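You operate a simulated robot arm through the tools that you are given. There is no shell and no other tool.

Carry out the task below with a simulated robot arm. There is one attempt and no reset: what you move stays moved.

## Task
Clear the plate, start the table at 25 drops and stop it early with STOP.
Fine: The cup goes on the yellow board before the table starts. One run; switch off after it. Set down upright: brass cup.

The check looks at the end state, three seconds after you hand in, the way a careful person would. Anything else that was tipped, shoved, dropped, spilled or broken makes it a failure.

## Robot
A 6-joint arm with a fingered hand, fixed in place. Base frame: the origin is on the floor under the middle of its stand, x ahead of it, y to its left, z up. Lengths are in m, angles in degrees, forces in N, time in s.
With the tool pointing down near the work surface it reaches from about 0.34 to 0.74 m from the base axis. Its first joint turns from -115.0 to 115.0 degrees. Payload 4 kg.
Tool frame: the origin (TCP) lies between the finger pads and is the grasp point; the fingertips stand 0.026 m ahead of it; z points along the fingers, y is the line along which they close. The gripper opens to 0.132 m; its body begins 0.073 m behind the TCP. The gripper is a hand of 4 fingers: y runs from the thumb to the fingers, the wrist lies at [0, 0, -0.239] in the tool frame, and closing takes about 1.5 s.
Orientation is told as [roll, pitch, yaw] about the base's x, y, z axes, in that order, counted from this pose: with the fingers straight down and closing along the base's y, the tool's x points along the base's -x, its y along +y and its z along -z.

## Interface
- The arm moves only by the tool drive_tool. Its argument "plan" is a list of rows, each an object (a shift or turn left out is 0, a gripper value left out holds the last) with "xyz": the shift along the base's x, y, z in units of 30 mm (1.0 is 30 mm), a list of three; "delta_rot": the turn, a rotation vector about the base's x, y, z in units of 4 degrees (1.0 is 4 degrees), a list of three. In form: [{"xyz": [tx, ty, tz], "delta_rot": [ax, ay, az]}, ...]. A call has 1 to 20 rows; each row shifts and turns the commanded pose from where the row before left it. "jaw" is the opening in per cent of the stroke, from 0 (shut) to 100 (fully open), set as the call begins (left out, the last holds). A call with a number of a shift or a turn outside -1 to 1 is refused whole. Rows are played at 5 a second. More than 0.05 m and 8.6 degrees between two rows, or a gripper value outside its range, and nothing of the call is played. Where a pose cannot be reached the arm comes as near as it can. A force on the tool above 70 N (or 10 N above the force at the start of the call, whichever is more), or a blocked arm, ends the call early, and 0.2 s more pass. Each finger travels about 0.153 m/s and halts on what it meets, pressing with about 33 N; the grip force reading is that of the motor and also rises with nothing between the fingers. The clock runs only during rows and for 0.2 s after the last one: add rows that do not move to give the fingers time. It gives the time, the measured TCP pose, the force on the tool (base axes), the opening and the grip force at its end, in the units of the frame above (readings bear some noise), with the torque about the TCP (base axes, N m) and any sound that the robot's microphone picked up.
- Cameras (640 x 400 px; columns grow to the right, rows downward): "scene" is fixed at [0.0512, -0.65, 1.7483]; the picture's right is [0.96, -0.28, 0.00], its down [-0.25, -0.86, -0.45] and it looks along [0.13, 0.44, -0.89] (base axes); focal length 265 px, centre (320, 200). "wrist" rides on the gripper at [0.068, 0.002, -0.097] in the tool frame; the picture's right is [-0.03, 1.00, 0.00], its down [-0.82, -0.02, -0.58] and it looks along [-0.58, -0.01, 0.82] (tool axes); focal length 270 px, centre (320, 200). There is no depth. A picture from a camera that has moved, and an enlarged one, comes with that camera's place and axes in the base frame and with its lens.
- grab_frame(camera): a new picture of that camera. It takes no simulated time.
- slide_trunk(by): slides the trunk up (or, below 0, down) by that many m; the arm rides with it, the base frame stays. It gives what a move gives, with no picture.
- finger_targets(finger1, finger2, finger3, thumb_bend): sets how far each is bent, from 0 (flat) to 1 (curled in); at 0.3 the hand is open as for a grip, at 0.7 the pads meet at the TCP. One left out holds its place. A second passes; each finger stops where it meets its share of the squeeze, and holds until it gets a number again. A gripper value or a shape takes the hand back. It gives what a move gives, with no picture; readings hold the bend of each and the force on the fingers (four entries, about 0 where the hand has none), thumb and palm.
- grasp_type(shape): the hand has 4 fingers and takes this shape, open, in about a second: jaw (thumb against the fingers, like two jaws); tri (thumb and two fingers); tip (a fingertip pinch); poke (one finger out to press); point (the index stretched); flat (the hand flat); cup (the hand cupped); fist (a fist). The gripper value then closes the fingers along that shape, each until it touches; the sizes above hold for jaw. It gives what a move gives, with no picture.
- zoom(camera, box): a new picture of the part [left, top, right, bottom] of that camera's present view, enlarged. It takes no simulated time.
- sign_off(): hands the job in; it is judged then, once.

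Nothing tells you positions but the pictures and the camera data. Unless the task says otherwise, let go and move clear before handing in.

The tools are called as name(argument=value, ...) on one line, values as JSON. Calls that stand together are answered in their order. drive_tool: Moves the arm, as the interface text tells. Its arguments: {"type":"object","properties":{"plan":{"type":"array"},"jaw":{"type":"number"}},"required":["plan"]} The other tools are called the same way: slide_trunk (by) moves the trunk up or down; grasp_type (shape) gives the hand a shape; finger_targets (finger1, finger2, finger3, thumb_bend) moves the fingers one by one; grab_frame (camera) takes a picture; zoom (camera, box) takes an enlarged picture of a part of a camera's view; sign_off () hands the job in.

At the start:

```text
clock: 0.0
position: [0.125, -0.3725, 1.432]
tcp_rot: [-0.1, 0.0, 0.0]
force: [-0.4, -0.2, -0.8]
moment: [0.02, 0.01, -0.01]
grip_width: 0.1319
gripper_force: 0.0
shape: jaw
bend: [0.3, 0.3, 0.3, 0.3]
finger forces: [0.0, 0.0, 0.1, 0.0, 0.0, 0.0]
trunk travel left (down, up): [-0.925, 0.065]
```

scene: 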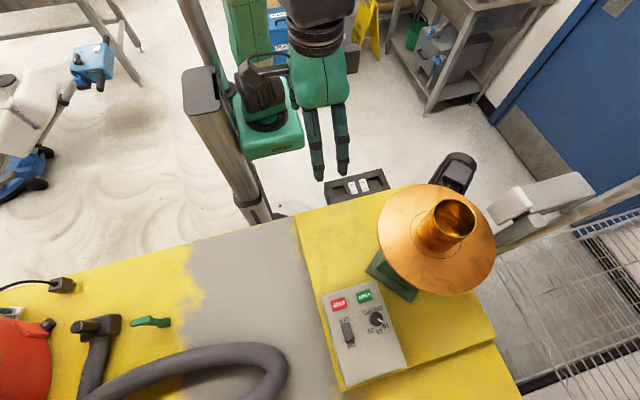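
wrist: 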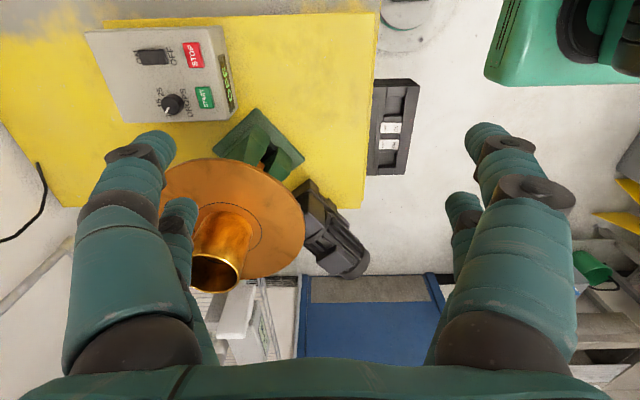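

I see a flow table (copper disc plate with a brass cup on it), a control box with STOP/START, a knob and an on/off switch, on a yellow-and-grey bench. First I'll look closer at all of it.

zoom(camera="scene", box=[310, 150, 530, 290])

zoom(camera="scene", box=[310, 270, 430, 390])

zoom(camera="wrist", box=[80, 10, 400, 300])

zoom(camera="scene", box=[0, 200, 320, 400])

```text
2.86 times, centred on (420, 220) of scene
camera zoom: at [0.0512, -0.65, 1.7483], right [0.96, -0.28, 0.0], down [-0.25, -0.86, -0.45], along [0.13, 0.44, -0.89], focal length 757 px, centre (34, 143)
```

zoom: 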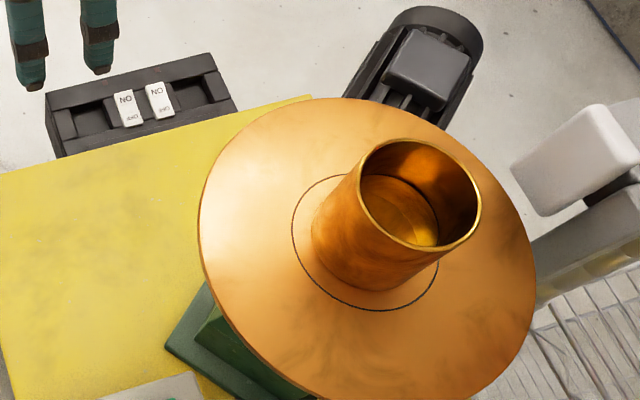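

```text
3.33 times, centred on (370, 330) of scene
camera zoom: at [0.0512, -0.65, 1.7483], right [0.96, -0.28, 0.0], down [-0.25, -0.86, -0.45], along [0.13, 0.44, -0.89], focal length 883 px, centre (153, -233)
```

zoom: 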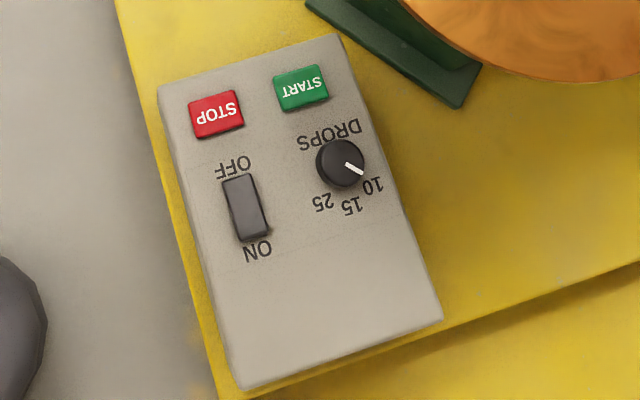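

```text
1.38 times, centred on (240, 155) of wrist
camera zoom: at [0.0562, -0.3725, 1.5292], right [0.03, 1.0, 0.0], down [0.82, -0.02, 0.58], along [0.58, -0.01, -0.82], focal length 373 px, centre (430, 262)
```

zoom: 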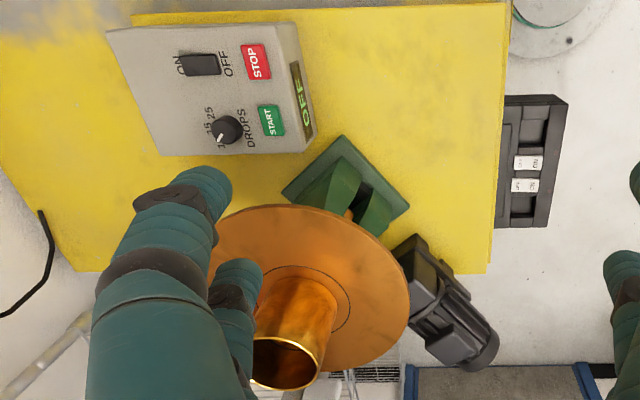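

```text
2.00 times, centred on (160, 300) of scene
camera zoom: at [0.0512, -0.65, 1.7483], right [0.96, -0.28, 0.0], down [-0.25, -0.86, -0.45], along [0.13, 0.44, -0.89], focal length 530 px, centre (640, 0)
```

zoom: 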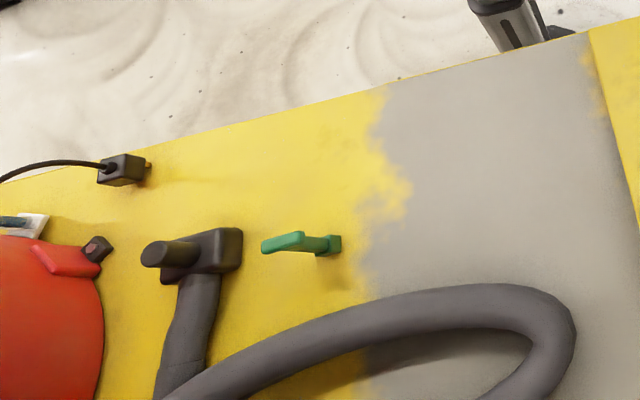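

I see a raised yellow area under the control box and flow table; I want to tell the board's edges from the bench paint, and check the power strip and display before planning.

zoom(camera="scene", box=[280, 160, 400, 280])

zoom(camera="scene", box=[380, 270, 540, 400])

zoom(camera="wrist", box=[320, 0, 460, 200])

zoom(camera="wrist", box=[0, 0, 240, 220])

zoom(camera="wrist", box=[160, 100, 380, 300])

```text
3.33 times, centred on (340, 220) of scene
camera zoom: at [0.0512, -0.65, 1.7483], right [0.96, -0.28, 0.0], down [-0.25, -0.86, -0.45], along [0.13, 0.44, -0.89], focal length 883 px, centre (253, 133)
```

zoom: 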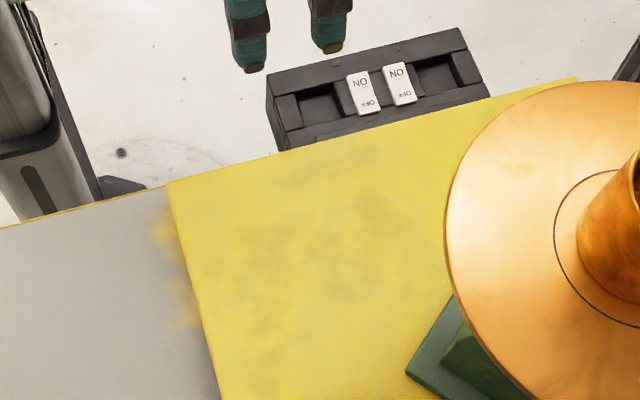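

```text
3.08 times, centred on (460, 335) of scene
camera zoom: at [0.0512, -0.65, 1.7483], right [0.96, -0.28, 0.0], down [-0.25, -0.86, -0.45], along [0.13, 0.44, -0.89], focal length 815 px, centre (-111, -215)
```

zoom: 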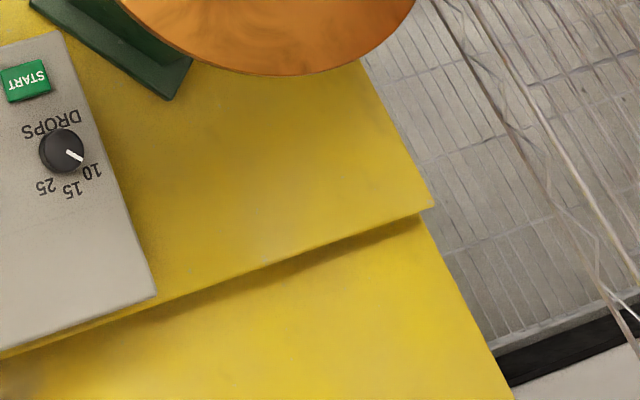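

```text
2.00 times, centred on (390, 100) of wrist
camera zoom: at [0.0562, -0.3725, 1.5292], right [0.03, 1.0, 0.0], down [0.82, -0.02, 0.58], along [0.58, -0.01, -0.82], focal length 541 px, centre (180, 400)
```

zoom: 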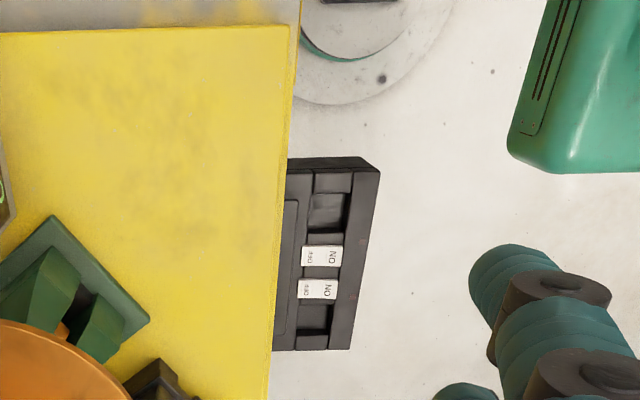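

```text
1.82 times, centred on (120, 110) of wrist
camera zoom: at [0.0562, -0.3725, 1.5292], right [0.03, 1.0, 0.0], down [0.82, -0.02, 0.58], along [0.58, -0.01, -0.82], focal length 491 px, centre (684, 364)
```

zoom: 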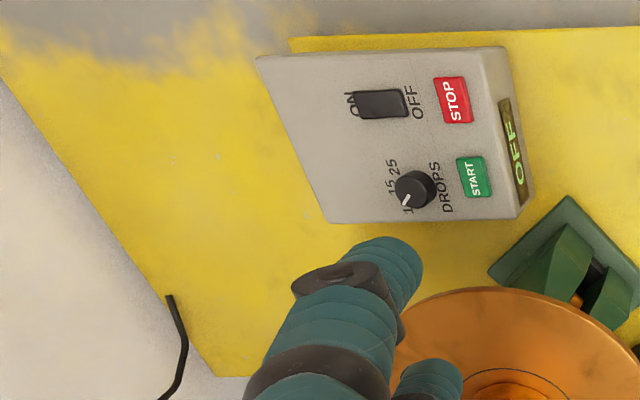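

```text
2.00 times, centred on (270, 200) of wrist
camera zoom: at [0.0562, -0.3725, 1.5292], right [0.03, 1.0, 0.0], down [0.82, -0.02, 0.58], along [0.58, -0.01, -0.82], focal length 541 px, centre (420, 200)
```

zoom: 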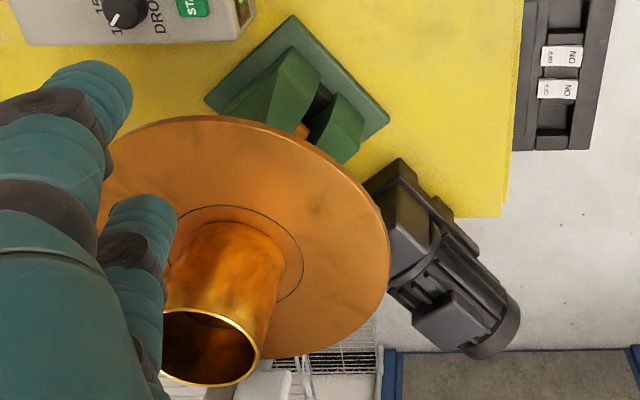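

The board's top is about z 0.91 (x 0.07–0.53, y −0.79–−0.27), the plate is about z 1.18 centred near (0.355, −0.53), the cup rim about z 1.28. The box has its top near z 1.0. I'll move closer at a safe height to measure the cup better.

drive_tool(plan=[{"xyz": [0.7, -1, 0]}, {"xyz": [0.7, -1, 0]}, {"xyz": [0.7, -1, 0]}, {"xyz": [0.7, -1, 0]}, {"xyz": [0.7, -1, 0]}, {}], jaw=100)

grab_frame(camera="wrist")

grab_frame(camera="scene")

```text
clock: 1.4
position: [0.2257, -0.5068, 1.4158]
tcp_rot: [-0.2, 0.0, -0.1]
force: [1.0, 0.2, -0.4]
moment: [0.0, -0.01, -0.04]
grip_width: 0.1319
gripper_force: 0.0
shape: jaw
bend: [0.3, 0.3, 0.3, 0.3]
finger forces: [0.1, 0.0, 0.1, 0.1, 0.0, 0.0]
out of reach, approached as far as the arm can: row 5
trunk travel left (down, up): [-0.925, 0.065]
```

```text
taken
camera wrist: at [0.1567, -0.5075, 1.5135], right [0.03, 1.0, 0.0], down [0.82, -0.02, 0.58], along [0.58, -0.02, -0.82], focal length 270 px, centre (320, 200)
```

wrist: 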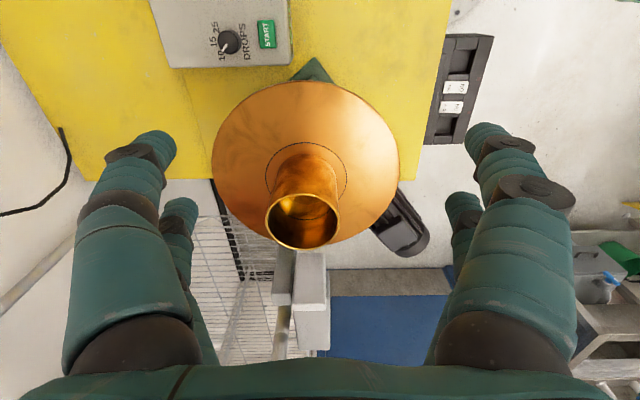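

```text
taken
```

scene: 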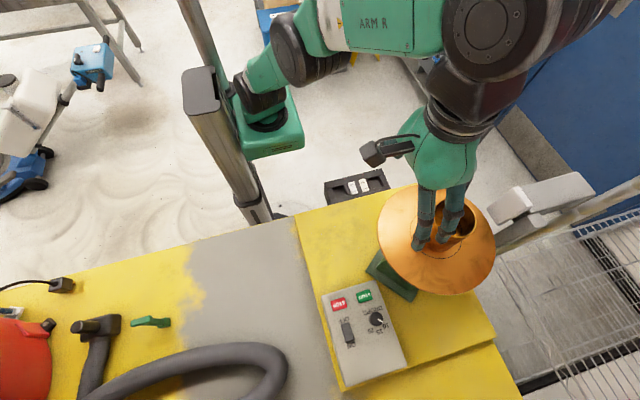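

The arm is at its reach limit at this height; it should reach farther lower down. I'll zoom in to refine the cup and plate positions first.

zoom(camera="wrist", box=[200, 60, 420, 260])

zoom(camera="wrist", box=[140, 0, 320, 100])

zoom(camera="scene", box=[300, 60, 540, 310])

```text
2.00 times, centred on (310, 160) of wrist
camera zoom: at [0.1567, -0.5075, 1.5135], right [0.03, 1.0, 0.0], down [0.82, -0.02, 0.58], along [0.58, -0.02, -0.82], focal length 541 px, centre (340, 280)
```

zoom: 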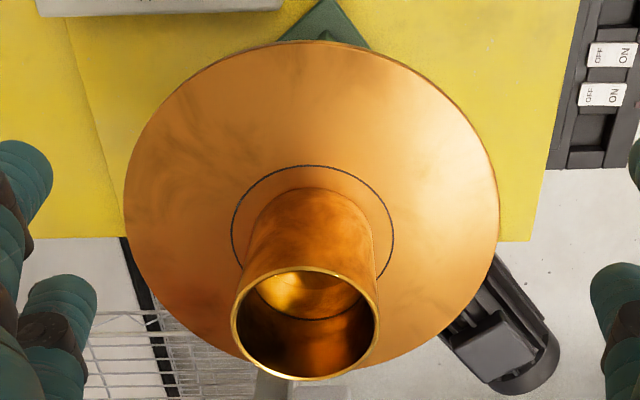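

```text
3.56 times, centred on (230, 50) of wrist
camera zoom: at [0.1567, -0.5075, 1.5135], right [0.03, 1.0, 0.0], down [0.82, -0.02, 0.58], along [0.58, -0.02, -0.82], focal length 961 px, centre (640, 733)
```

zoom: 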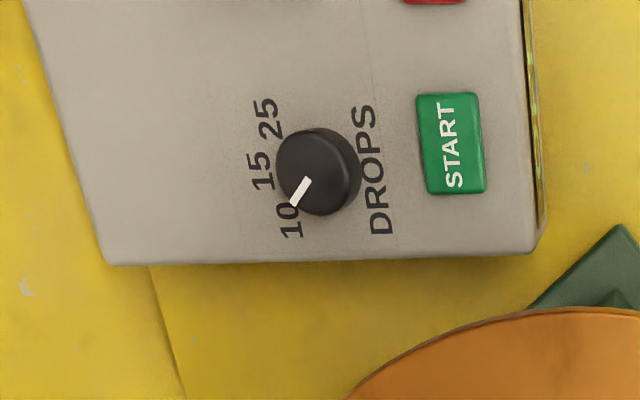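

```text
1.60 times, centred on (420, 185) of scene
camera zoom: at [0.0512, -0.65, 1.7483], right [0.96, -0.28, 0.0], down [-0.25, -0.86, -0.45], along [0.13, 0.44, -0.89], focal length 424 px, centre (160, 224)
```

zoom: 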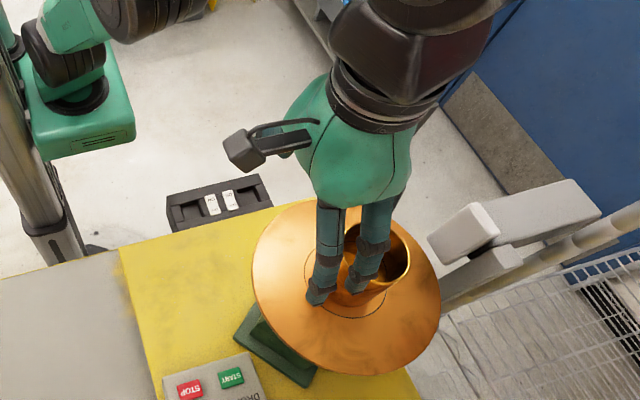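

Cup centre estimate (0.35, −0.534), rim z about 1.28. I'll lower slightly to gain reach, staying above the cup's rim, then go outward.

drive_tool(plan=[{"xyz": [0, 0, -1]}, {"xyz": [0, 0, -1]}, {"xyz": [0, 0, -0.5]}, {}])

```text
clock: 2.4
position: [0.2247, -0.5074, 1.3403]
tcp_rot: [0.0, 0.0, 0.0]
force: [-0.2, -0.6, 0.3]
moment: [0.01, 0.0, 0.01]
grip_width: 0.1321
gripper_force: 0.1
shape: jaw
bend: [0.3, 0.3, 0.3, 0.3]
finger forces: [0.1, 0.0, 0.0, 0.1, 0.0, 0.1]
trunk travel left (down, up): [-0.925, 0.065]
```

At z 1.34 the fingertips (about 1.314) still clear the cup rim. I'll move outward partway and check reach.

drive_tool(plan=[{"xyz": [0.7, -0.45, 0]}, {"xyz": [0.7, -0.45, 0]}, {}])

grab_frame(camera="wrist")

```text
clock: 3.2
position: [0.2668, -0.5336, 1.3409]
tcp_rot: [0.0, 0.1, 0.0]
force: [0.7, -0.2, 0.3]
moment: [-0.02, 0.0, 0.01]
grip_width: 0.1317
gripper_force: 0.0
shape: jaw
bend: [0.3, 0.3, 0.3, 0.3]
finger forces: [0.1, 0.0, 0.0, 0.0, 0.0, 0.0]
trunk travel left (down, up): [-0.925, 0.065]
```

```text
taken
camera wrist: at [0.1975, -0.534, 1.4374], right [0.03, 1.0, 0.0], down [0.82, -0.02, 0.58], along [0.58, -0.02, -0.82], focal length 270 px, centre (320, 200)
```

wrist: 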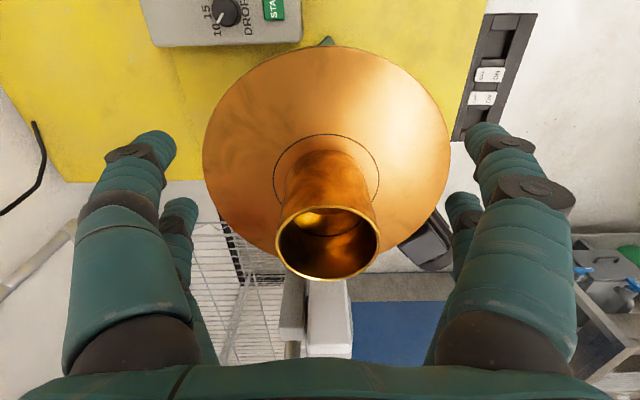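

The cup is centred about (0.352, −0.532), with the rim near z 1.28 and the plate near z 1.19. I'll move over it, then check from both cameras before descending.

drive_tool(plan=[{"xyz": [0.95, 0.02, 0]}, {"xyz": [0.95, 0.02, 0]}, {"xyz": [0.93, 0, 0]}, {}])

grab_frame(camera="wrist")

zoom(camera="scene", box=[340, 60, 540, 310])

```text
clock: 4.2
position: [0.3462, -0.5224, 1.3362]
tcp_rot: [0.0, -0.1, -0.1]
force: [-0.1, 0.5, 0.4]
moment: [0.02, 0.01, -0.02]
grip_width: 0.1319
gripper_force: 0.0
shape: jaw
bend: [0.3, 0.3, 0.3, 0.3]
finger forces: [0.1, 0.0, 0.1, 0.1, 0.0, 0.1]
out of reach, approached as far as the arm can: row 3
trunk travel left (down, up): [-0.925, 0.065]
```

```text
taken
camera wrist: at [0.2769, -0.5227, 1.4316], right [0.03, 1.0, 0.0], down [0.82, -0.02, 0.58], along [0.58, -0.02, -0.82], focal length 270 px, centre (320, 200)
```

wrist: 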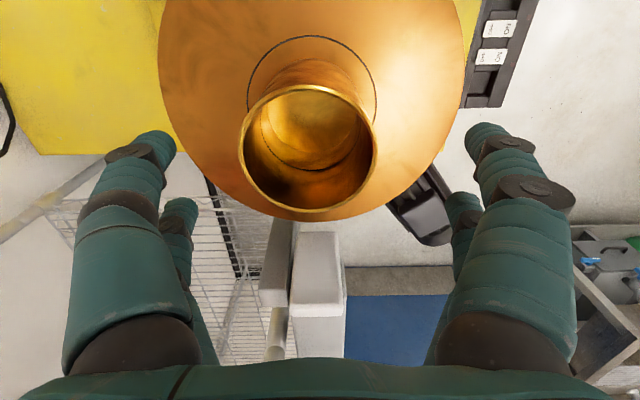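

```text
1.60 times, centred on (440, 185) of scene
camera zoom: at [0.0512, -0.65, 1.7483], right [0.96, -0.28, 0.0], down [-0.25, -0.86, -0.45], along [0.13, 0.44, -0.89], focal length 424 px, centre (128, 224)
```

zoom: 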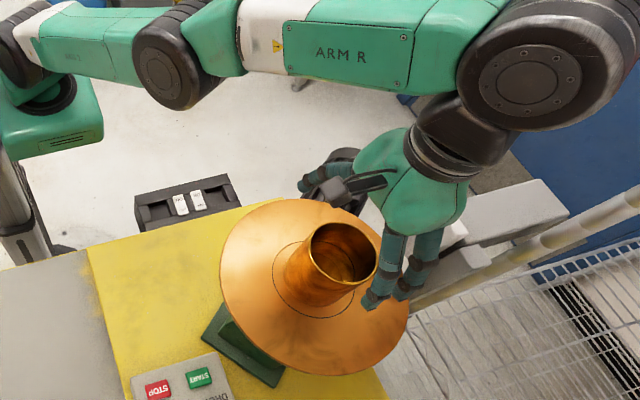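

The hand is over the cup with about a 1 cm offset in y. I'll correct that while descending slightly, then check again.

drive_tool(plan=[{"xyz": [0, -0.17, -0.4]}, {"xyz": [0, -0.18, -0.4]}, {"xyz": [0, 0, -0.4]}, {}])

grab_frame(camera="wrist")

zoom(camera="scene", box=[360, 130, 520, 300])

```text
clock: 5.2
position: [0.3465, -0.534, 1.2987]
tcp_rot: [-0.1, 0.0, 0.1]
force: [-0.5, -0.2, 0.4]
moment: [0.03, -0.01, -0.02]
grip_width: 0.1318
gripper_force: 0.1
shape: jaw
bend: [0.3, 0.3, 0.3, 0.3]
finger forces: [0.0, 0.0, 0.1, 0.1, 0.1, 0.0]
trunk travel left (down, up): [-0.925, 0.065]
```

```text
taken
camera wrist: at [0.2777, -0.5341, 1.395], right [0.03, 1.0, 0.0], down [0.82, -0.02, 0.58], along [0.58, -0.02, -0.82], focal length 270 px, centre (320, 200)
```

wrist: 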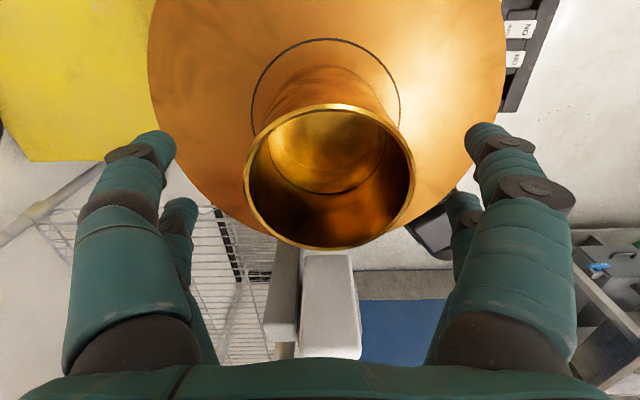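

```text
2.35 times, centred on (440, 215) of scene
camera zoom: at [0.0512, -0.65, 1.7483], right [0.96, -0.28, 0.0], down [-0.25, -0.86, -0.45], along [0.13, 0.44, -0.89], focal length 624 px, centre (38, 165)
```

zoom: 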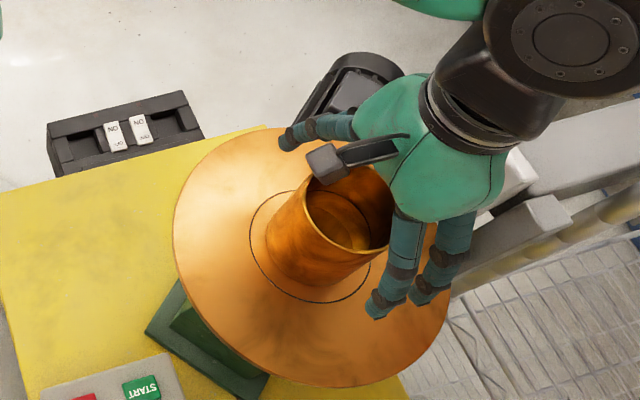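

The cup is centred between the fingers. I'll descend to TCP z ≈ 1.24, with the fingertips about 2 cm above the plate, then check the picture before closing.

drive_tool(plan=[{"xyz": [0, 0.03, -0.65]}, {"xyz": [0, 0.03, -0.65]}, {"xyz": [0, 0, -0.6]}, {}])

grab_frame(camera="wrist")

zoom(camera="scene", box=[360, 130, 520, 300])

```text
clock: 6.2
position: [0.3482, -0.5321, 1.2415]
tcp_rot: [0.1, 0.0, 0.0]
force: [-0.4, 0.7, -0.6]
moment: [-0.02, 0.0, 0.01]
grip_width: 0.1318
gripper_force: 0.1
shape: jaw
bend: [0.3, 0.3, 0.3, 0.3]
finger forces: [0.1, 0.1, 0.1, 0.0, 0.1, 0.0]
trunk travel left (down, up): [-0.925, 0.065]
```

```text
taken
camera wrist: at [0.2784, -0.5321, 1.3385], right [0.03, 1.0, 0.0], down [0.82, -0.02, 0.58], along [0.58, -0.02, -0.82], focal length 270 px, centre (320, 200)
```

wrist: 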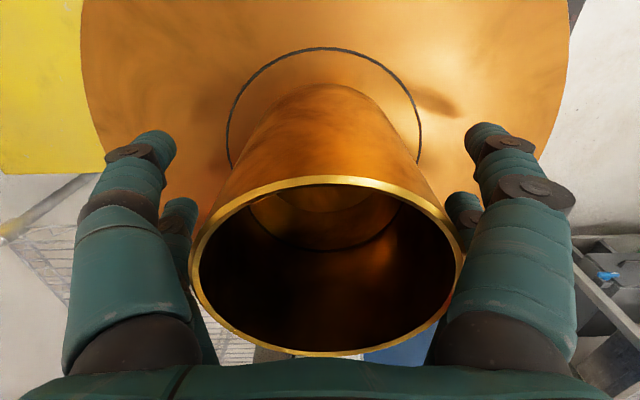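

```text
2.35 times, centred on (440, 215) of scene
camera zoom: at [0.0512, -0.65, 1.7483], right [0.96, -0.28, 0.0], down [-0.25, -0.86, -0.45], along [0.13, 0.44, -0.89], focal length 624 px, centre (38, 165)
```

zoom: 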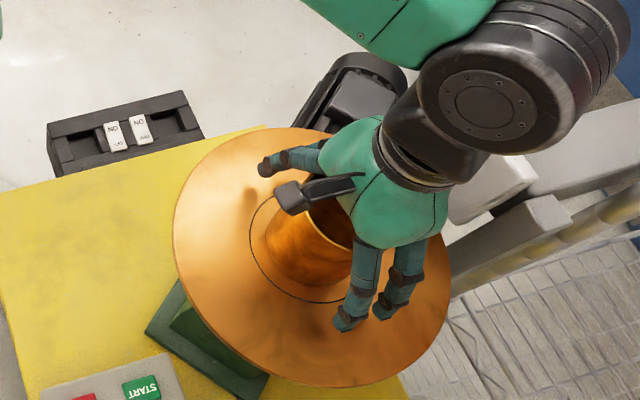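

The cup is centred in the hand (x ≈ 0.348, y ≈ −0.532). Closing the fingers on it now.

drive_tool(plan=[{}, {}, {}, {}, {}, {}, {}, {}, {}, {}], jaw=0)

grab_frame(camera="wrist")

zoom(camera="scene", box=[360, 130, 520, 300])

```text
clock: 8.4
position: [0.3482, -0.5326, 1.2408]
tcp_rot: [0.0, 0.0, -0.1]
force: [0.4, 0.4, -0.5]
moment: [-0.04, 0.0, -0.01]
grip_width: 0.0633
gripper_force: 33.0
shape: jaw
bend: [0.72, 0.72, 0.73, 0.7]
finger forces: [30.7, 30.9, 29.9, 0.1, 30.0, 0.0]
trunk travel left (down, up): [-0.925, 0.065]
```

```text
taken
camera wrist: at [0.2786, -0.5323, 1.3384], right [0.03, 1.0, 0.0], down [0.82, -0.02, 0.58], along [0.58, -0.01, -0.82], focal length 270 px, centre (320, 200)
```

wrist: 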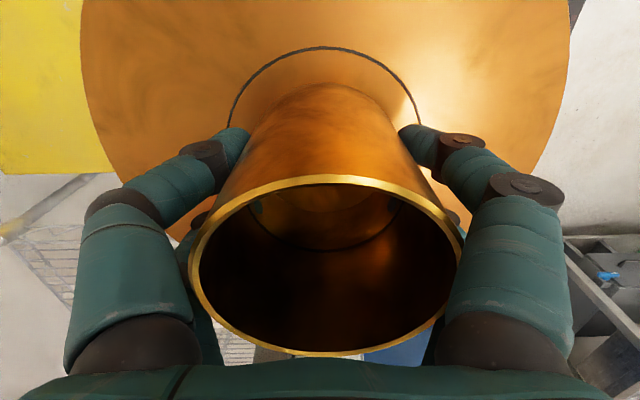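

```text
2.35 times, centred on (440, 215) of scene
camera zoom: at [0.0512, -0.65, 1.7483], right [0.96, -0.28, 0.0], down [-0.25, -0.86, -0.45], along [0.13, 0.44, -0.89], focal length 624 px, centre (38, 165)
```

zoom: 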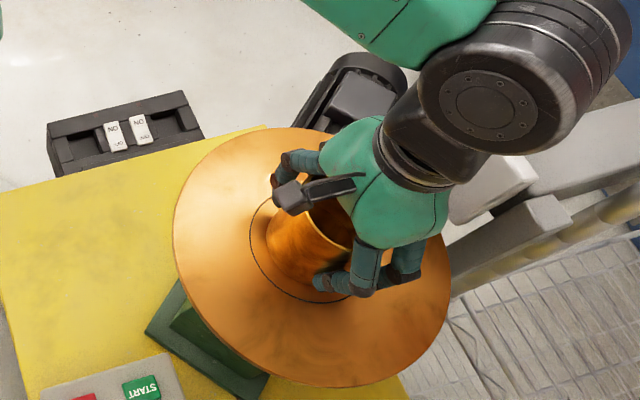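

The grip is firm (about 30 N per finger). I'll lift by about 3 cm slowly and check that the cup comes with it.

drive_tool(plan=[{"xyz": [0, 0, 0.3]}, {"xyz": [0, 0, 0.4]}, {"xyz": [0, 0, 0.4]}, {}])

grab_frame(camera="wrist")

zoom(camera="scene", box=[360, 130, 520, 300])

```text
clock: 9.4
position: [0.3477, -0.5339, 1.2748]
tcp_rot: [0.0, 0.1, 0.0]
force: [0.7, 0.6, -6.0]
moment: [0.01, 0.02, 0.02]
grip_width: 0.0629
gripper_force: 32.7
shape: jaw
bend: [0.72, 0.72, 0.73, 0.7]
finger forces: [30.5, 30.6, 30.1, 0.0, 30.1, 0.0]
trunk travel left (down, up): [-0.925, 0.065]
```

```text
taken
camera wrist: at [0.2784, -0.5335, 1.3711], right [0.03, 1.0, 0.0], down [0.82, -0.02, 0.58], along [0.58, -0.01, -0.82], focal length 270 px, centre (320, 200)
```

wrist: 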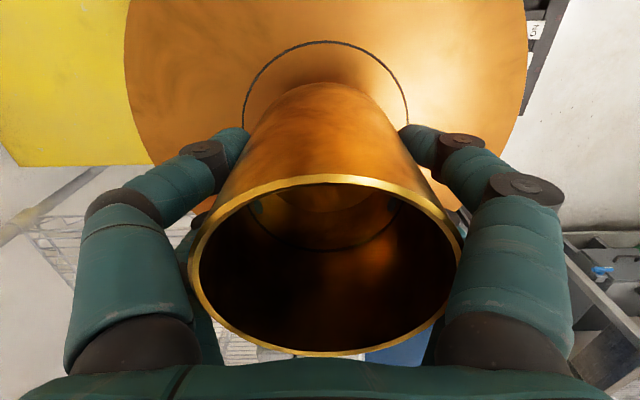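

```text
2.35 times, centred on (440, 215) of scene
camera zoom: at [0.0512, -0.65, 1.7483], right [0.96, -0.28, 0.0], down [-0.25, -0.86, -0.45], along [0.13, 0.44, -0.89], focal length 624 px, centre (38, 165)
```

zoom: 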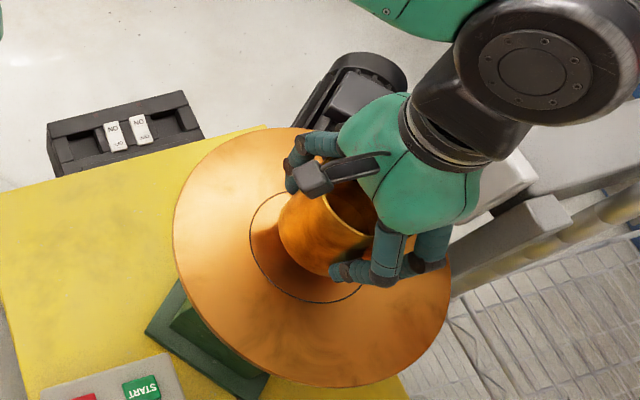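

The cup is held and lifted clean (about 6 N). Next I carry it at this height to above the free board area near (0.15, −0.36).

drive_tool(plan=[{"xyz": [0, 0, 0.3]}, {"xyz": [-0.6, 0.5, 0]}, {"xyz": [-0.6, 0.5, 0]}, {"xyz": [-0.6, 0.5, 0]}, {"xyz": [-0.6, 0.5, 0]}, {"xyz": [-0.6, 0.5, 0]}, {"xyz": [-0.6, 0.5, 0]}, {"xyz": [-0.6, 0.5, 0]}, {"xyz": [-0.6, 0.5, 0]}, {"xyz": [-0.6, 0.6, 0]}, {"xyz": [-0.6, 0.6, 0]}, {"xyz": [-0.6, 0.6, 0]}, {}])

grab_frame(camera="wrist")

grab_frame(camera="scene")

```text
clock: 12.2
position: [0.1507, -0.3577, 1.2826]
tcp_rot: [0.0, 0.1, 0.0]
force: [0.3, 0.7, -5.4]
moment: [0.02, 0.03, -0.01]
grip_width: 0.0629
gripper_force: 32.8
shape: jaw
bend: [0.72, 0.72, 0.73, 0.7]
finger forces: [30.5, 30.7, 30.4, 0.0, 30.4, 0.1]
trunk travel left (down, up): [-0.925, 0.065]
```

```text
taken
camera wrist: at [0.0813, -0.3576, 1.3797], right [0.03, 1.0, 0.0], down [0.82, -0.02, 0.58], along [0.58, -0.01, -0.82], focal length 270 px, centre (320, 200)
```

wrist: 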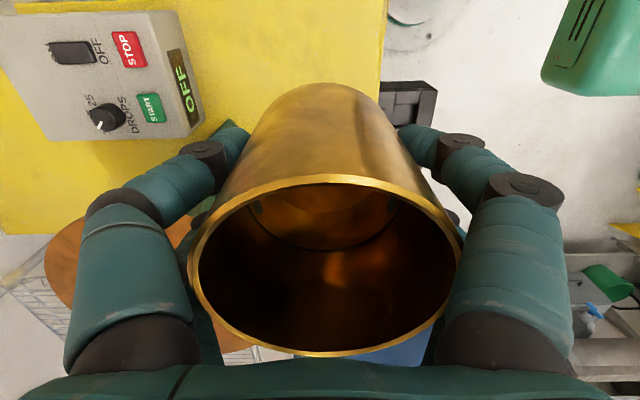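

```text
taken
```

scene: 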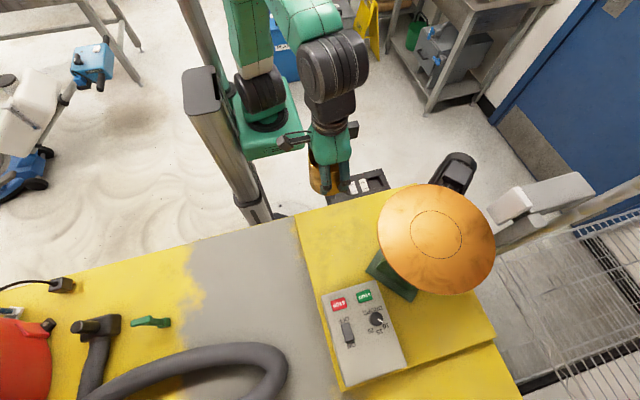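

The plate is now clear and the cup hangs over the board at (0.151, −0.358). I'll lower with the arm about 0.2 m, then check the height.

drive_tool(plan=[{"xyz": [0, 0, -0.6]}, {"xyz": [0, 0, -0.8]}, {"xyz": [0, 0, -0.8]}, {"xyz": [0, 0, -0.8]}, {"xyz": [0, 0, -0.8]}, {"xyz": [0, 0, -0.8]}, {"xyz": [0, 0, -0.8]}, {"xyz": [0, 0, -0.8]}, {}])

grab_frame(camera="wrist")

grab_frame(camera="scene")

```text
clock: 14.2
position: [0.1491, -0.3594, 1.0976]
tcp_rot: [0.0, 0.0, 0.0]
force: [-0.7, -0.6, -6.5]
moment: [-0.05, -0.01, 0.02]
grip_width: 0.063
gripper_force: 33.0
shape: jaw
bend: [0.72, 0.72, 0.73, 0.7]
finger forces: [30.5, 30.8, 30.3, 0.1, 30.4, 0.1]
trunk travel left (down, up): [-0.925, 0.065]
```

```text
taken
camera wrist: at [0.0801, -0.3593, 1.1947], right [0.03, 1.0, 0.0], down [0.82, -0.02, 0.58], along [0.58, -0.01, -0.82], focal length 270 px, centre (320, 200)
```

wrist: 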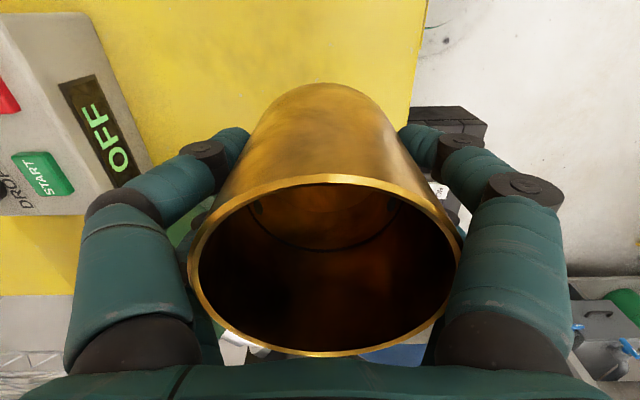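

```text
taken
```

scene: 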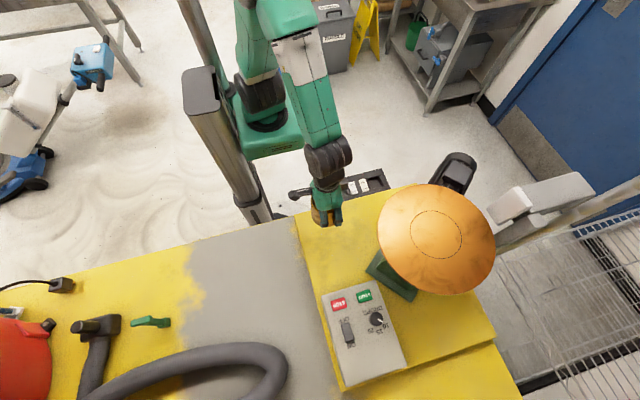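

The cup is about 14 cm above its resting height. I'll lower further to just above the board, shifting 1 cm away from the board's far edge.

drive_tool(plan=[{"xyz": [0, -0.2, -0.7]}, {"xyz": [0, -0.2, -0.8]}, {"xyz": [0, 0, -0.8]}, {"xyz": [0, 0, -0.8]}, {"xyz": [0, 0, -0.7]}, {}])

grab_frame(camera="wrist")

zoom(camera="scene", box=[280, 140, 400, 260])

```text
clock: 15.6
position: [0.1501, -0.3705, 0.9821]
tcp_rot: [-0.1, 0.0, 0.0]
force: [0.8, 0.5, -6.3]
moment: [0.01, 0.03, -0.04]
grip_width: 0.0628
gripper_force: 33.5
shape: jaw
bend: [0.72, 0.72, 0.73, 0.7]
finger forces: [30.6, 30.7, 30.4, 0.0, 30.3, 0.0]
trunk travel left (down, up): [-0.925, 0.065]
```

```text
taken
camera wrist: at [0.0808, -0.37, 1.0799], right [0.03, 1.0, 0.0], down [0.82, -0.02, 0.58], along [0.58, -0.01, -0.82], focal length 270 px, centre (320, 200)
```

wrist: 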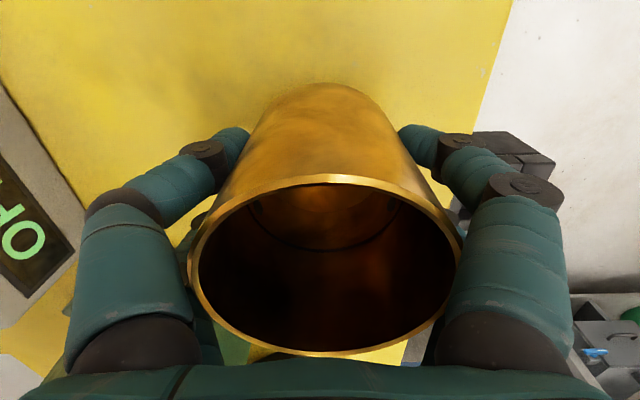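

```text
3.33 times, centred on (340, 200) of scene
camera zoom: at [0.0512, -0.65, 1.7483], right [0.96, -0.28, 0.0], down [-0.25, -0.86, -0.45], along [0.13, 0.44, -0.89], focal length 883 px, centre (253, 200)
```

zoom: 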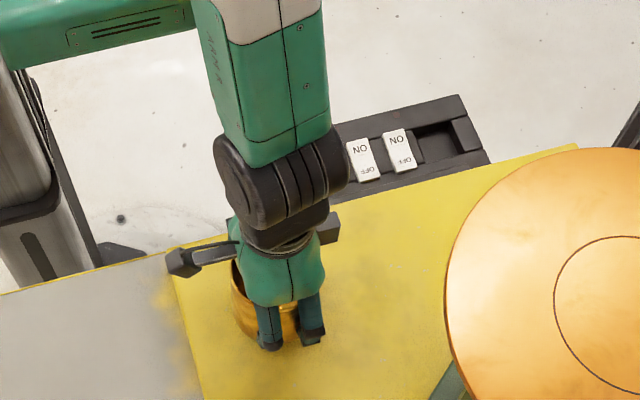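

The cup base is about 2 cm above the board, well inside its edges. I'll lower in small steps and watch the force for contact.

drive_tool(plan=[{"xyz": [0, 0, -0.15]}, {"xyz": [0, 0, -0.15]}, {"xyz": [0, 0, -0.15]}, {"xyz": [0, 0, -0.1]}, {}])

```text
clock: 16.8
position: [0.15, -0.3703, 0.966]
tcp_rot: [0.1, 0.2, 0.0]
force: [-0.2, -0.7, -5.3]
moment: [0.0, 0.01, 0.0]
grip_width: 0.0632
gripper_force: 33.2
shape: jaw
bend: [0.72, 0.72, 0.73, 0.7]
finger forces: [30.6, 30.6, 30.3, 0.0, 30.3, 0.0]
trunk travel left (down, up): [-0.925, 0.065]
```

drive_tool(plan=[{"xyz": [0, 0, -0.08]}, {"xyz": [0, 0, -0.08]}, {}])

```text
clock: 17.6
position: [0.1495, -0.3717, 0.961]
tcp_rot: [0.0, -0.1, 0.0]
force: [1.1, -0.5, -6.2]
moment: [-0.04, 0.02, -0.02]
grip_width: 0.0631
gripper_force: 32.9
shape: jaw
bend: [0.72, 0.72, 0.73, 0.7]
finger forces: [30.6, 30.6, 30.3, 0.0, 30.3, 0.0]
trunk travel left (down, up): [-0.925, 0.065]
```

No contact yet, so I continue in small steps with the force as the guide.

drive_tool(plan=[{"xyz": [0, 0, -0.07]}, {"xyz": [0, 0, -0.07]}, {}])

grab_frame(camera="wrist")

```text
clock: 18.4
position: [0.1493, -0.3707, 0.9574]
tcp_rot: [-0.1, 0.1, 0.0]
force: [0.5, -0.3, -5.8]
moment: [-0.01, 0.03, 0.05]
grip_width: 0.0629
gripper_force: 32.7
shape: jaw
bend: [0.72, 0.72, 0.73, 0.7]
finger forces: [30.6, 30.7, 30.4, 0.1, 30.4, 0.1]
trunk travel left (down, up): [-0.925, 0.065]
```

```text
taken
camera wrist: at [0.08, -0.371, 1.0551], right [0.03, 1.0, 0.0], down [0.82, -0.02, 0.58], along [0.58, -0.01, -0.82], focal length 270 px, centre (320, 200)
```

wrist: 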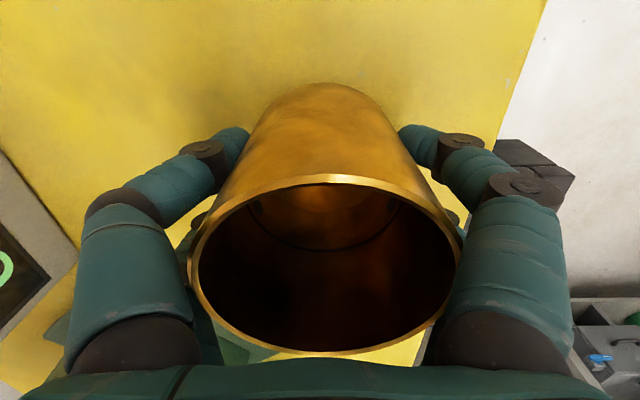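

drive_tool(plan=[{"xyz": [0, 0, -0.07]}, {"xyz": [0, 0, -0.07]}, {}])

```text
clock: 19.2
position: [0.1496, -0.371, 0.9531]
tcp_rot: [0.0, 0.0, 0.0]
force: [-0.3, -0.6, -5.3]
moment: [-0.07, 0.04, -0.03]
grip_width: 0.0631
gripper_force: 33.1
shape: jaw
bend: [0.72, 0.72, 0.73, 0.7]
finger forces: [30.6, 30.8, 30.5, 0.0, 30.3, 0.0]
trunk travel left (down, up): [-0.925, 0.065]
```

drive_tool(plan=[{"xyz": [0, 0, -0.07]}, {"xyz": [0, 0, -0.07]}, {}])

zoom(camera="wrist", box=[160, 60, 500, 300])

zoom(camera="scene", box=[290, 180, 360, 250])

```text
clock: 20.0
position: [0.1493, -0.3709, 0.9489]
tcp_rot: [-0.2, -0.1, -0.1]
force: [1.7, 1.1, 10.4]
moment: [0.08, 0.04, 0.01]
grip_width: 0.0626
gripper_force: 33.0
shape: jaw
bend: [0.72, 0.72, 0.73, 0.7]
finger forces: [31.8, 32.2, 30.8, 0.0, 31.1, 0.0]
trunk travel left (down, up): [-0.925, 0.065]
```

```text
1.67 times, centred on (330, 180) of wrist
camera zoom: at [0.0799, -0.3703, 1.047], right [0.03, 1.0, 0.0], down [0.82, -0.02, 0.58], along [0.58, -0.02, -0.82], focal length 450 px, centre (303, 233)
```

zoom: 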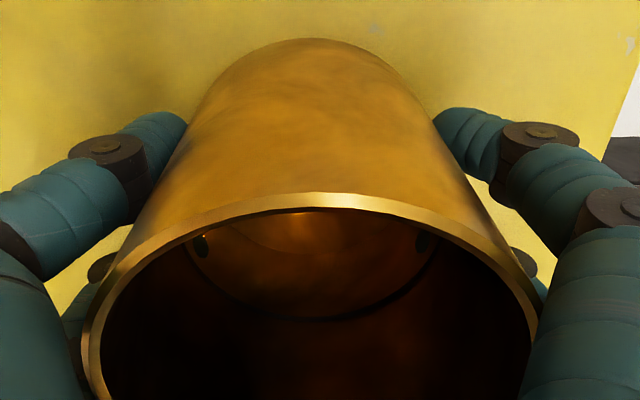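

```text
5.71 times, centred on (325, 215) of scene
camera zoom: at [0.0512, -0.65, 1.7483], right [0.96, -0.28, 0.0], down [-0.25, -0.86, -0.45], along [0.13, 0.44, -0.89], focal length 1514 px, centre (291, 114)
```

zoom: 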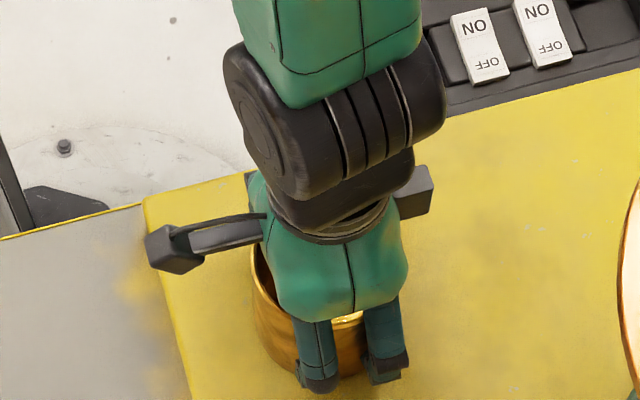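

The force flipped to +10 N, so the cup stands on the board. Now I open the hand fully and wait.

drive_tool(plan=[{"xyz": [0, 0, 0.02]}, {}, {}, {}, {}, {}, {}, {}], jaw=100)

grab_frame(camera="wrist")

```text
clock: 21.8
position: [0.1489, -0.3702, 0.9507]
tcp_rot: [0.0, 0.0, 0.0]
force: [-0.3, 0.6, -0.6]
moment: [-0.01, 0.02, 0.01]
grip_width: 0.1319
gripper_force: 0.0
shape: jaw
bend: [0.3, 0.3, 0.3, 0.3]
finger forces: [0.0, 0.0, 0.1, 0.0, 0.0, 0.0]
trunk travel left (down, up): [-0.925, 0.065]
```

```text
taken
camera wrist: at [0.0803, -0.3704, 1.0472], right [0.03, 1.0, 0.0], down [0.82, -0.02, 0.58], along [0.58, -0.01, -0.82], focal length 270 px, centre (320, 200)
```

wrist: 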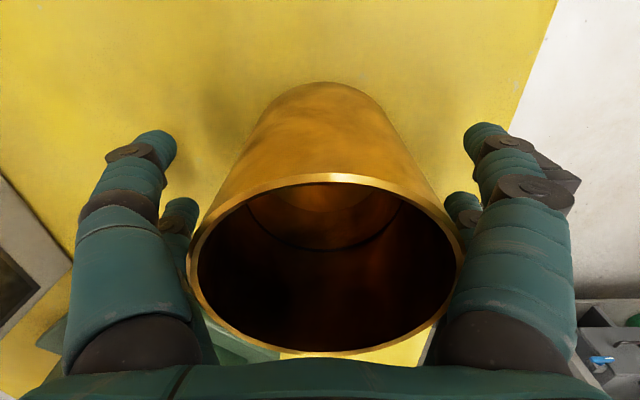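

The cup stands on its own on the board. I'll lift straight up to clear it and look at everything.

drive_tool(plan=[{"xyz": [0, 0, 0.6]}, {"xyz": [0, 0, 0.9]}, {"xyz": [0, 0, 0.9]}, {"xyz": [0, 0, 0.9]}, {"xyz": [0, 0, 0.9]}, {"xyz": [0, 0, 0.9]}, {"xyz": [0, 0, 0.9]}, {"xyz": [0, 0, 0.9]}, {"xyz": [0, 0, 0.9]}, {}])

grab_frame(camera="wrist")

grab_frame(camera="scene")

```text
clock: 24.0
position: [0.1481, -0.3678, 1.1838]
tcp_rot: [0.1, -0.1, -0.1]
force: [0.3, -0.4, 0.8]
moment: [0.0, 0.01, 0.01]
grip_width: 0.132
gripper_force: 0.1
shape: jaw
bend: [0.3, 0.3, 0.3, 0.3]
finger forces: [0.0, 0.1, 0.0, 0.0, 0.0, 0.0]
trunk travel left (down, up): [-0.925, 0.065]
```

```text
taken
camera wrist: at [0.0792, -0.3687, 1.2805], right [0.03, 1.0, 0.0], down [0.82, -0.02, 0.58], along [0.58, -0.01, -0.82], focal length 270 px, centre (320, 200)
```

wrist: 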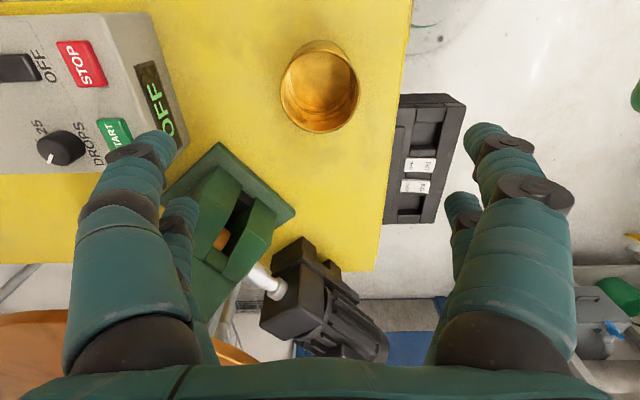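

```text
taken
```

scene: 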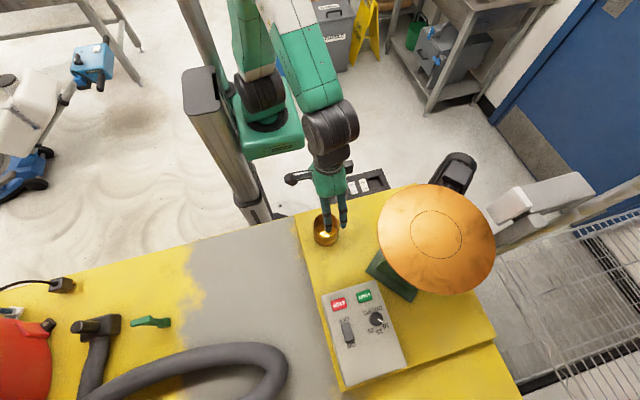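

The cup is standing upright on the board and the plate is clear. I'll now shape the hand for poking and see where the pressing fingertip sits.

grasp_type(shape="poke")

grab_frame(camera="wrist")

zoom(camera="scene", box=[270, 110, 390, 260])

```text
clock: 24.9
position: [0.1491, -0.3695, 1.1839]
tcp_rot: [0.1, 0.0, 0.0]
force: [0.3, 0.4, -0.4]
moment: [0.02, 0.02, -0.02]
grip_width: 0.0
gripper_force: 0.1
shape: poke
bend: [1.0, 1.0, 1.0, 0.34]
finger forces: [0.0, 0.0, 0.1, 0.0, 0.0, 0.0]
trunk travel left (down, up): [-0.925, 0.065]
```

```text
taken
camera wrist: at [0.0791, -0.3684, 1.2802], right [0.03, 1.0, 0.0], down [0.82, -0.02, 0.58], along [0.58, -0.01, -0.82], focal length 270 px, centre (320, 200)
```

wrist: 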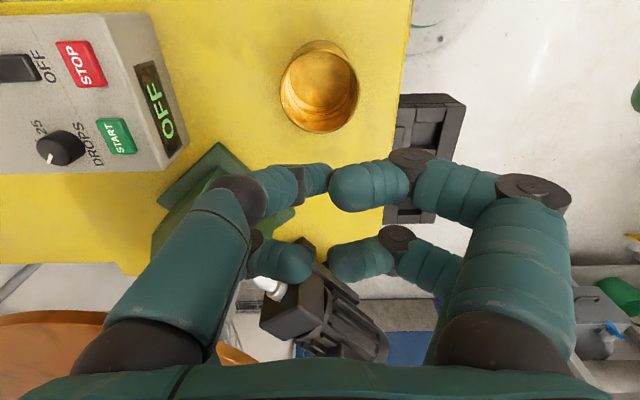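

```text
2.67 times, centred on (330, 185) of scene
camera zoom: at [0.0512, -0.65, 1.7483], right [0.96, -0.28, 0.0], down [-0.25, -0.86, -0.45], along [0.13, 0.44, -0.89], focal length 707 px, centre (293, 240)
```

zoom: 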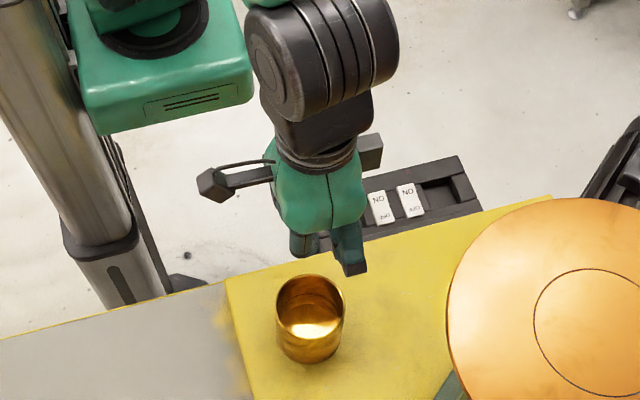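

The hand is now folded with one digit out; I need to identify which fingertip protrudes. Zooming in on it.

zoom(camera="wrist", box=[200, 120, 460, 320])

zoom(camera="scene", box=[300, 160, 360, 220])

```text
2.00 times, centred on (330, 220) of wrist
camera zoom: at [0.0791, -0.3684, 1.2802], right [0.03, 1.0, 0.0], down [0.82, -0.02, 0.58], along [0.58, -0.01, -0.82], focal length 541 px, centre (300, 160)
```

zoom: 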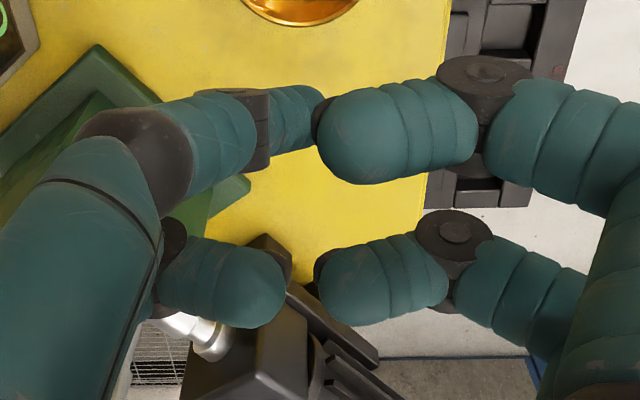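

```text
6.67 times, centred on (330, 190) of scene
camera zoom: at [0.0512, -0.65, 1.7483], right [0.96, -0.28, 0.0], down [-0.25, -0.86, -0.45], along [0.13, 0.44, -0.89], focal length 1767 px, centre (253, 267)
```

zoom: 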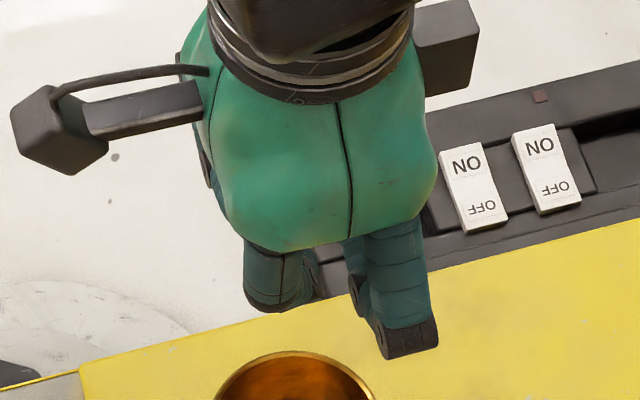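

The near-left digit seems to be the one out, but its tip is hidden. I'll compare with the "point" shape.

grasp_type(shape="point")

grab_frame(camera="wrist")

zoom(camera="scene", box=[290, 150, 370, 230])

```text
clock: 25.8
position: [0.1466, -0.3685, 1.1835]
tcp_rot: [0.0, 0.0, 0.0]
force: [-0.2, 0.2, 0.5]
moment: [-0.03, 0.01, 0.01]
grip_width: 0.0003
gripper_force: 0.1
shape: point
bend: [0.24, 0.99, 1.0, 0.39]
finger forces: [0.0, 0.0, 0.0, 0.1, 0.0, 0.0]
trunk travel left (down, up): [-0.925, 0.065]
```

```text
taken
camera wrist: at [0.0791, -0.3685, 1.2802], right [0.03, 1.0, 0.0], down [0.82, -0.02, 0.58], along [0.58, -0.01, -0.82], focal length 270 px, centre (320, 200)
```

wrist: 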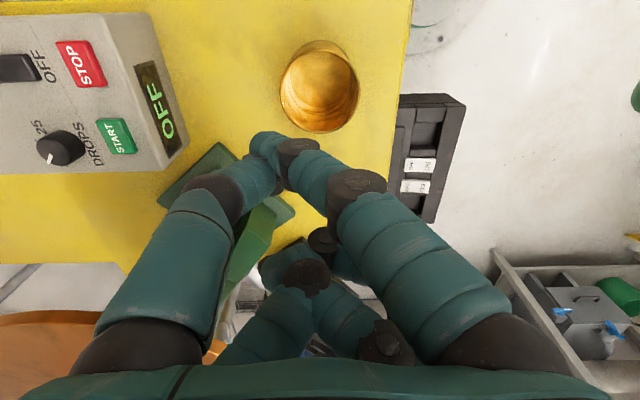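

```text
5.00 times, centred on (330, 190) of scene
camera zoom: at [0.0512, -0.65, 1.7483], right [0.96, -0.28, 0.0], down [-0.25, -0.86, -0.45], along [0.13, 0.44, -0.89], focal length 1325 px, centre (270, 250)
```

zoom: 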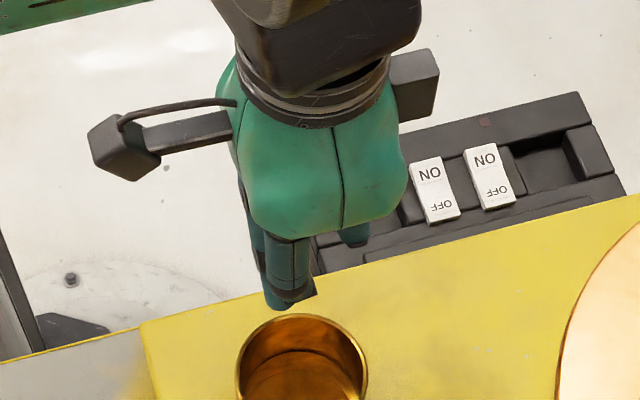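

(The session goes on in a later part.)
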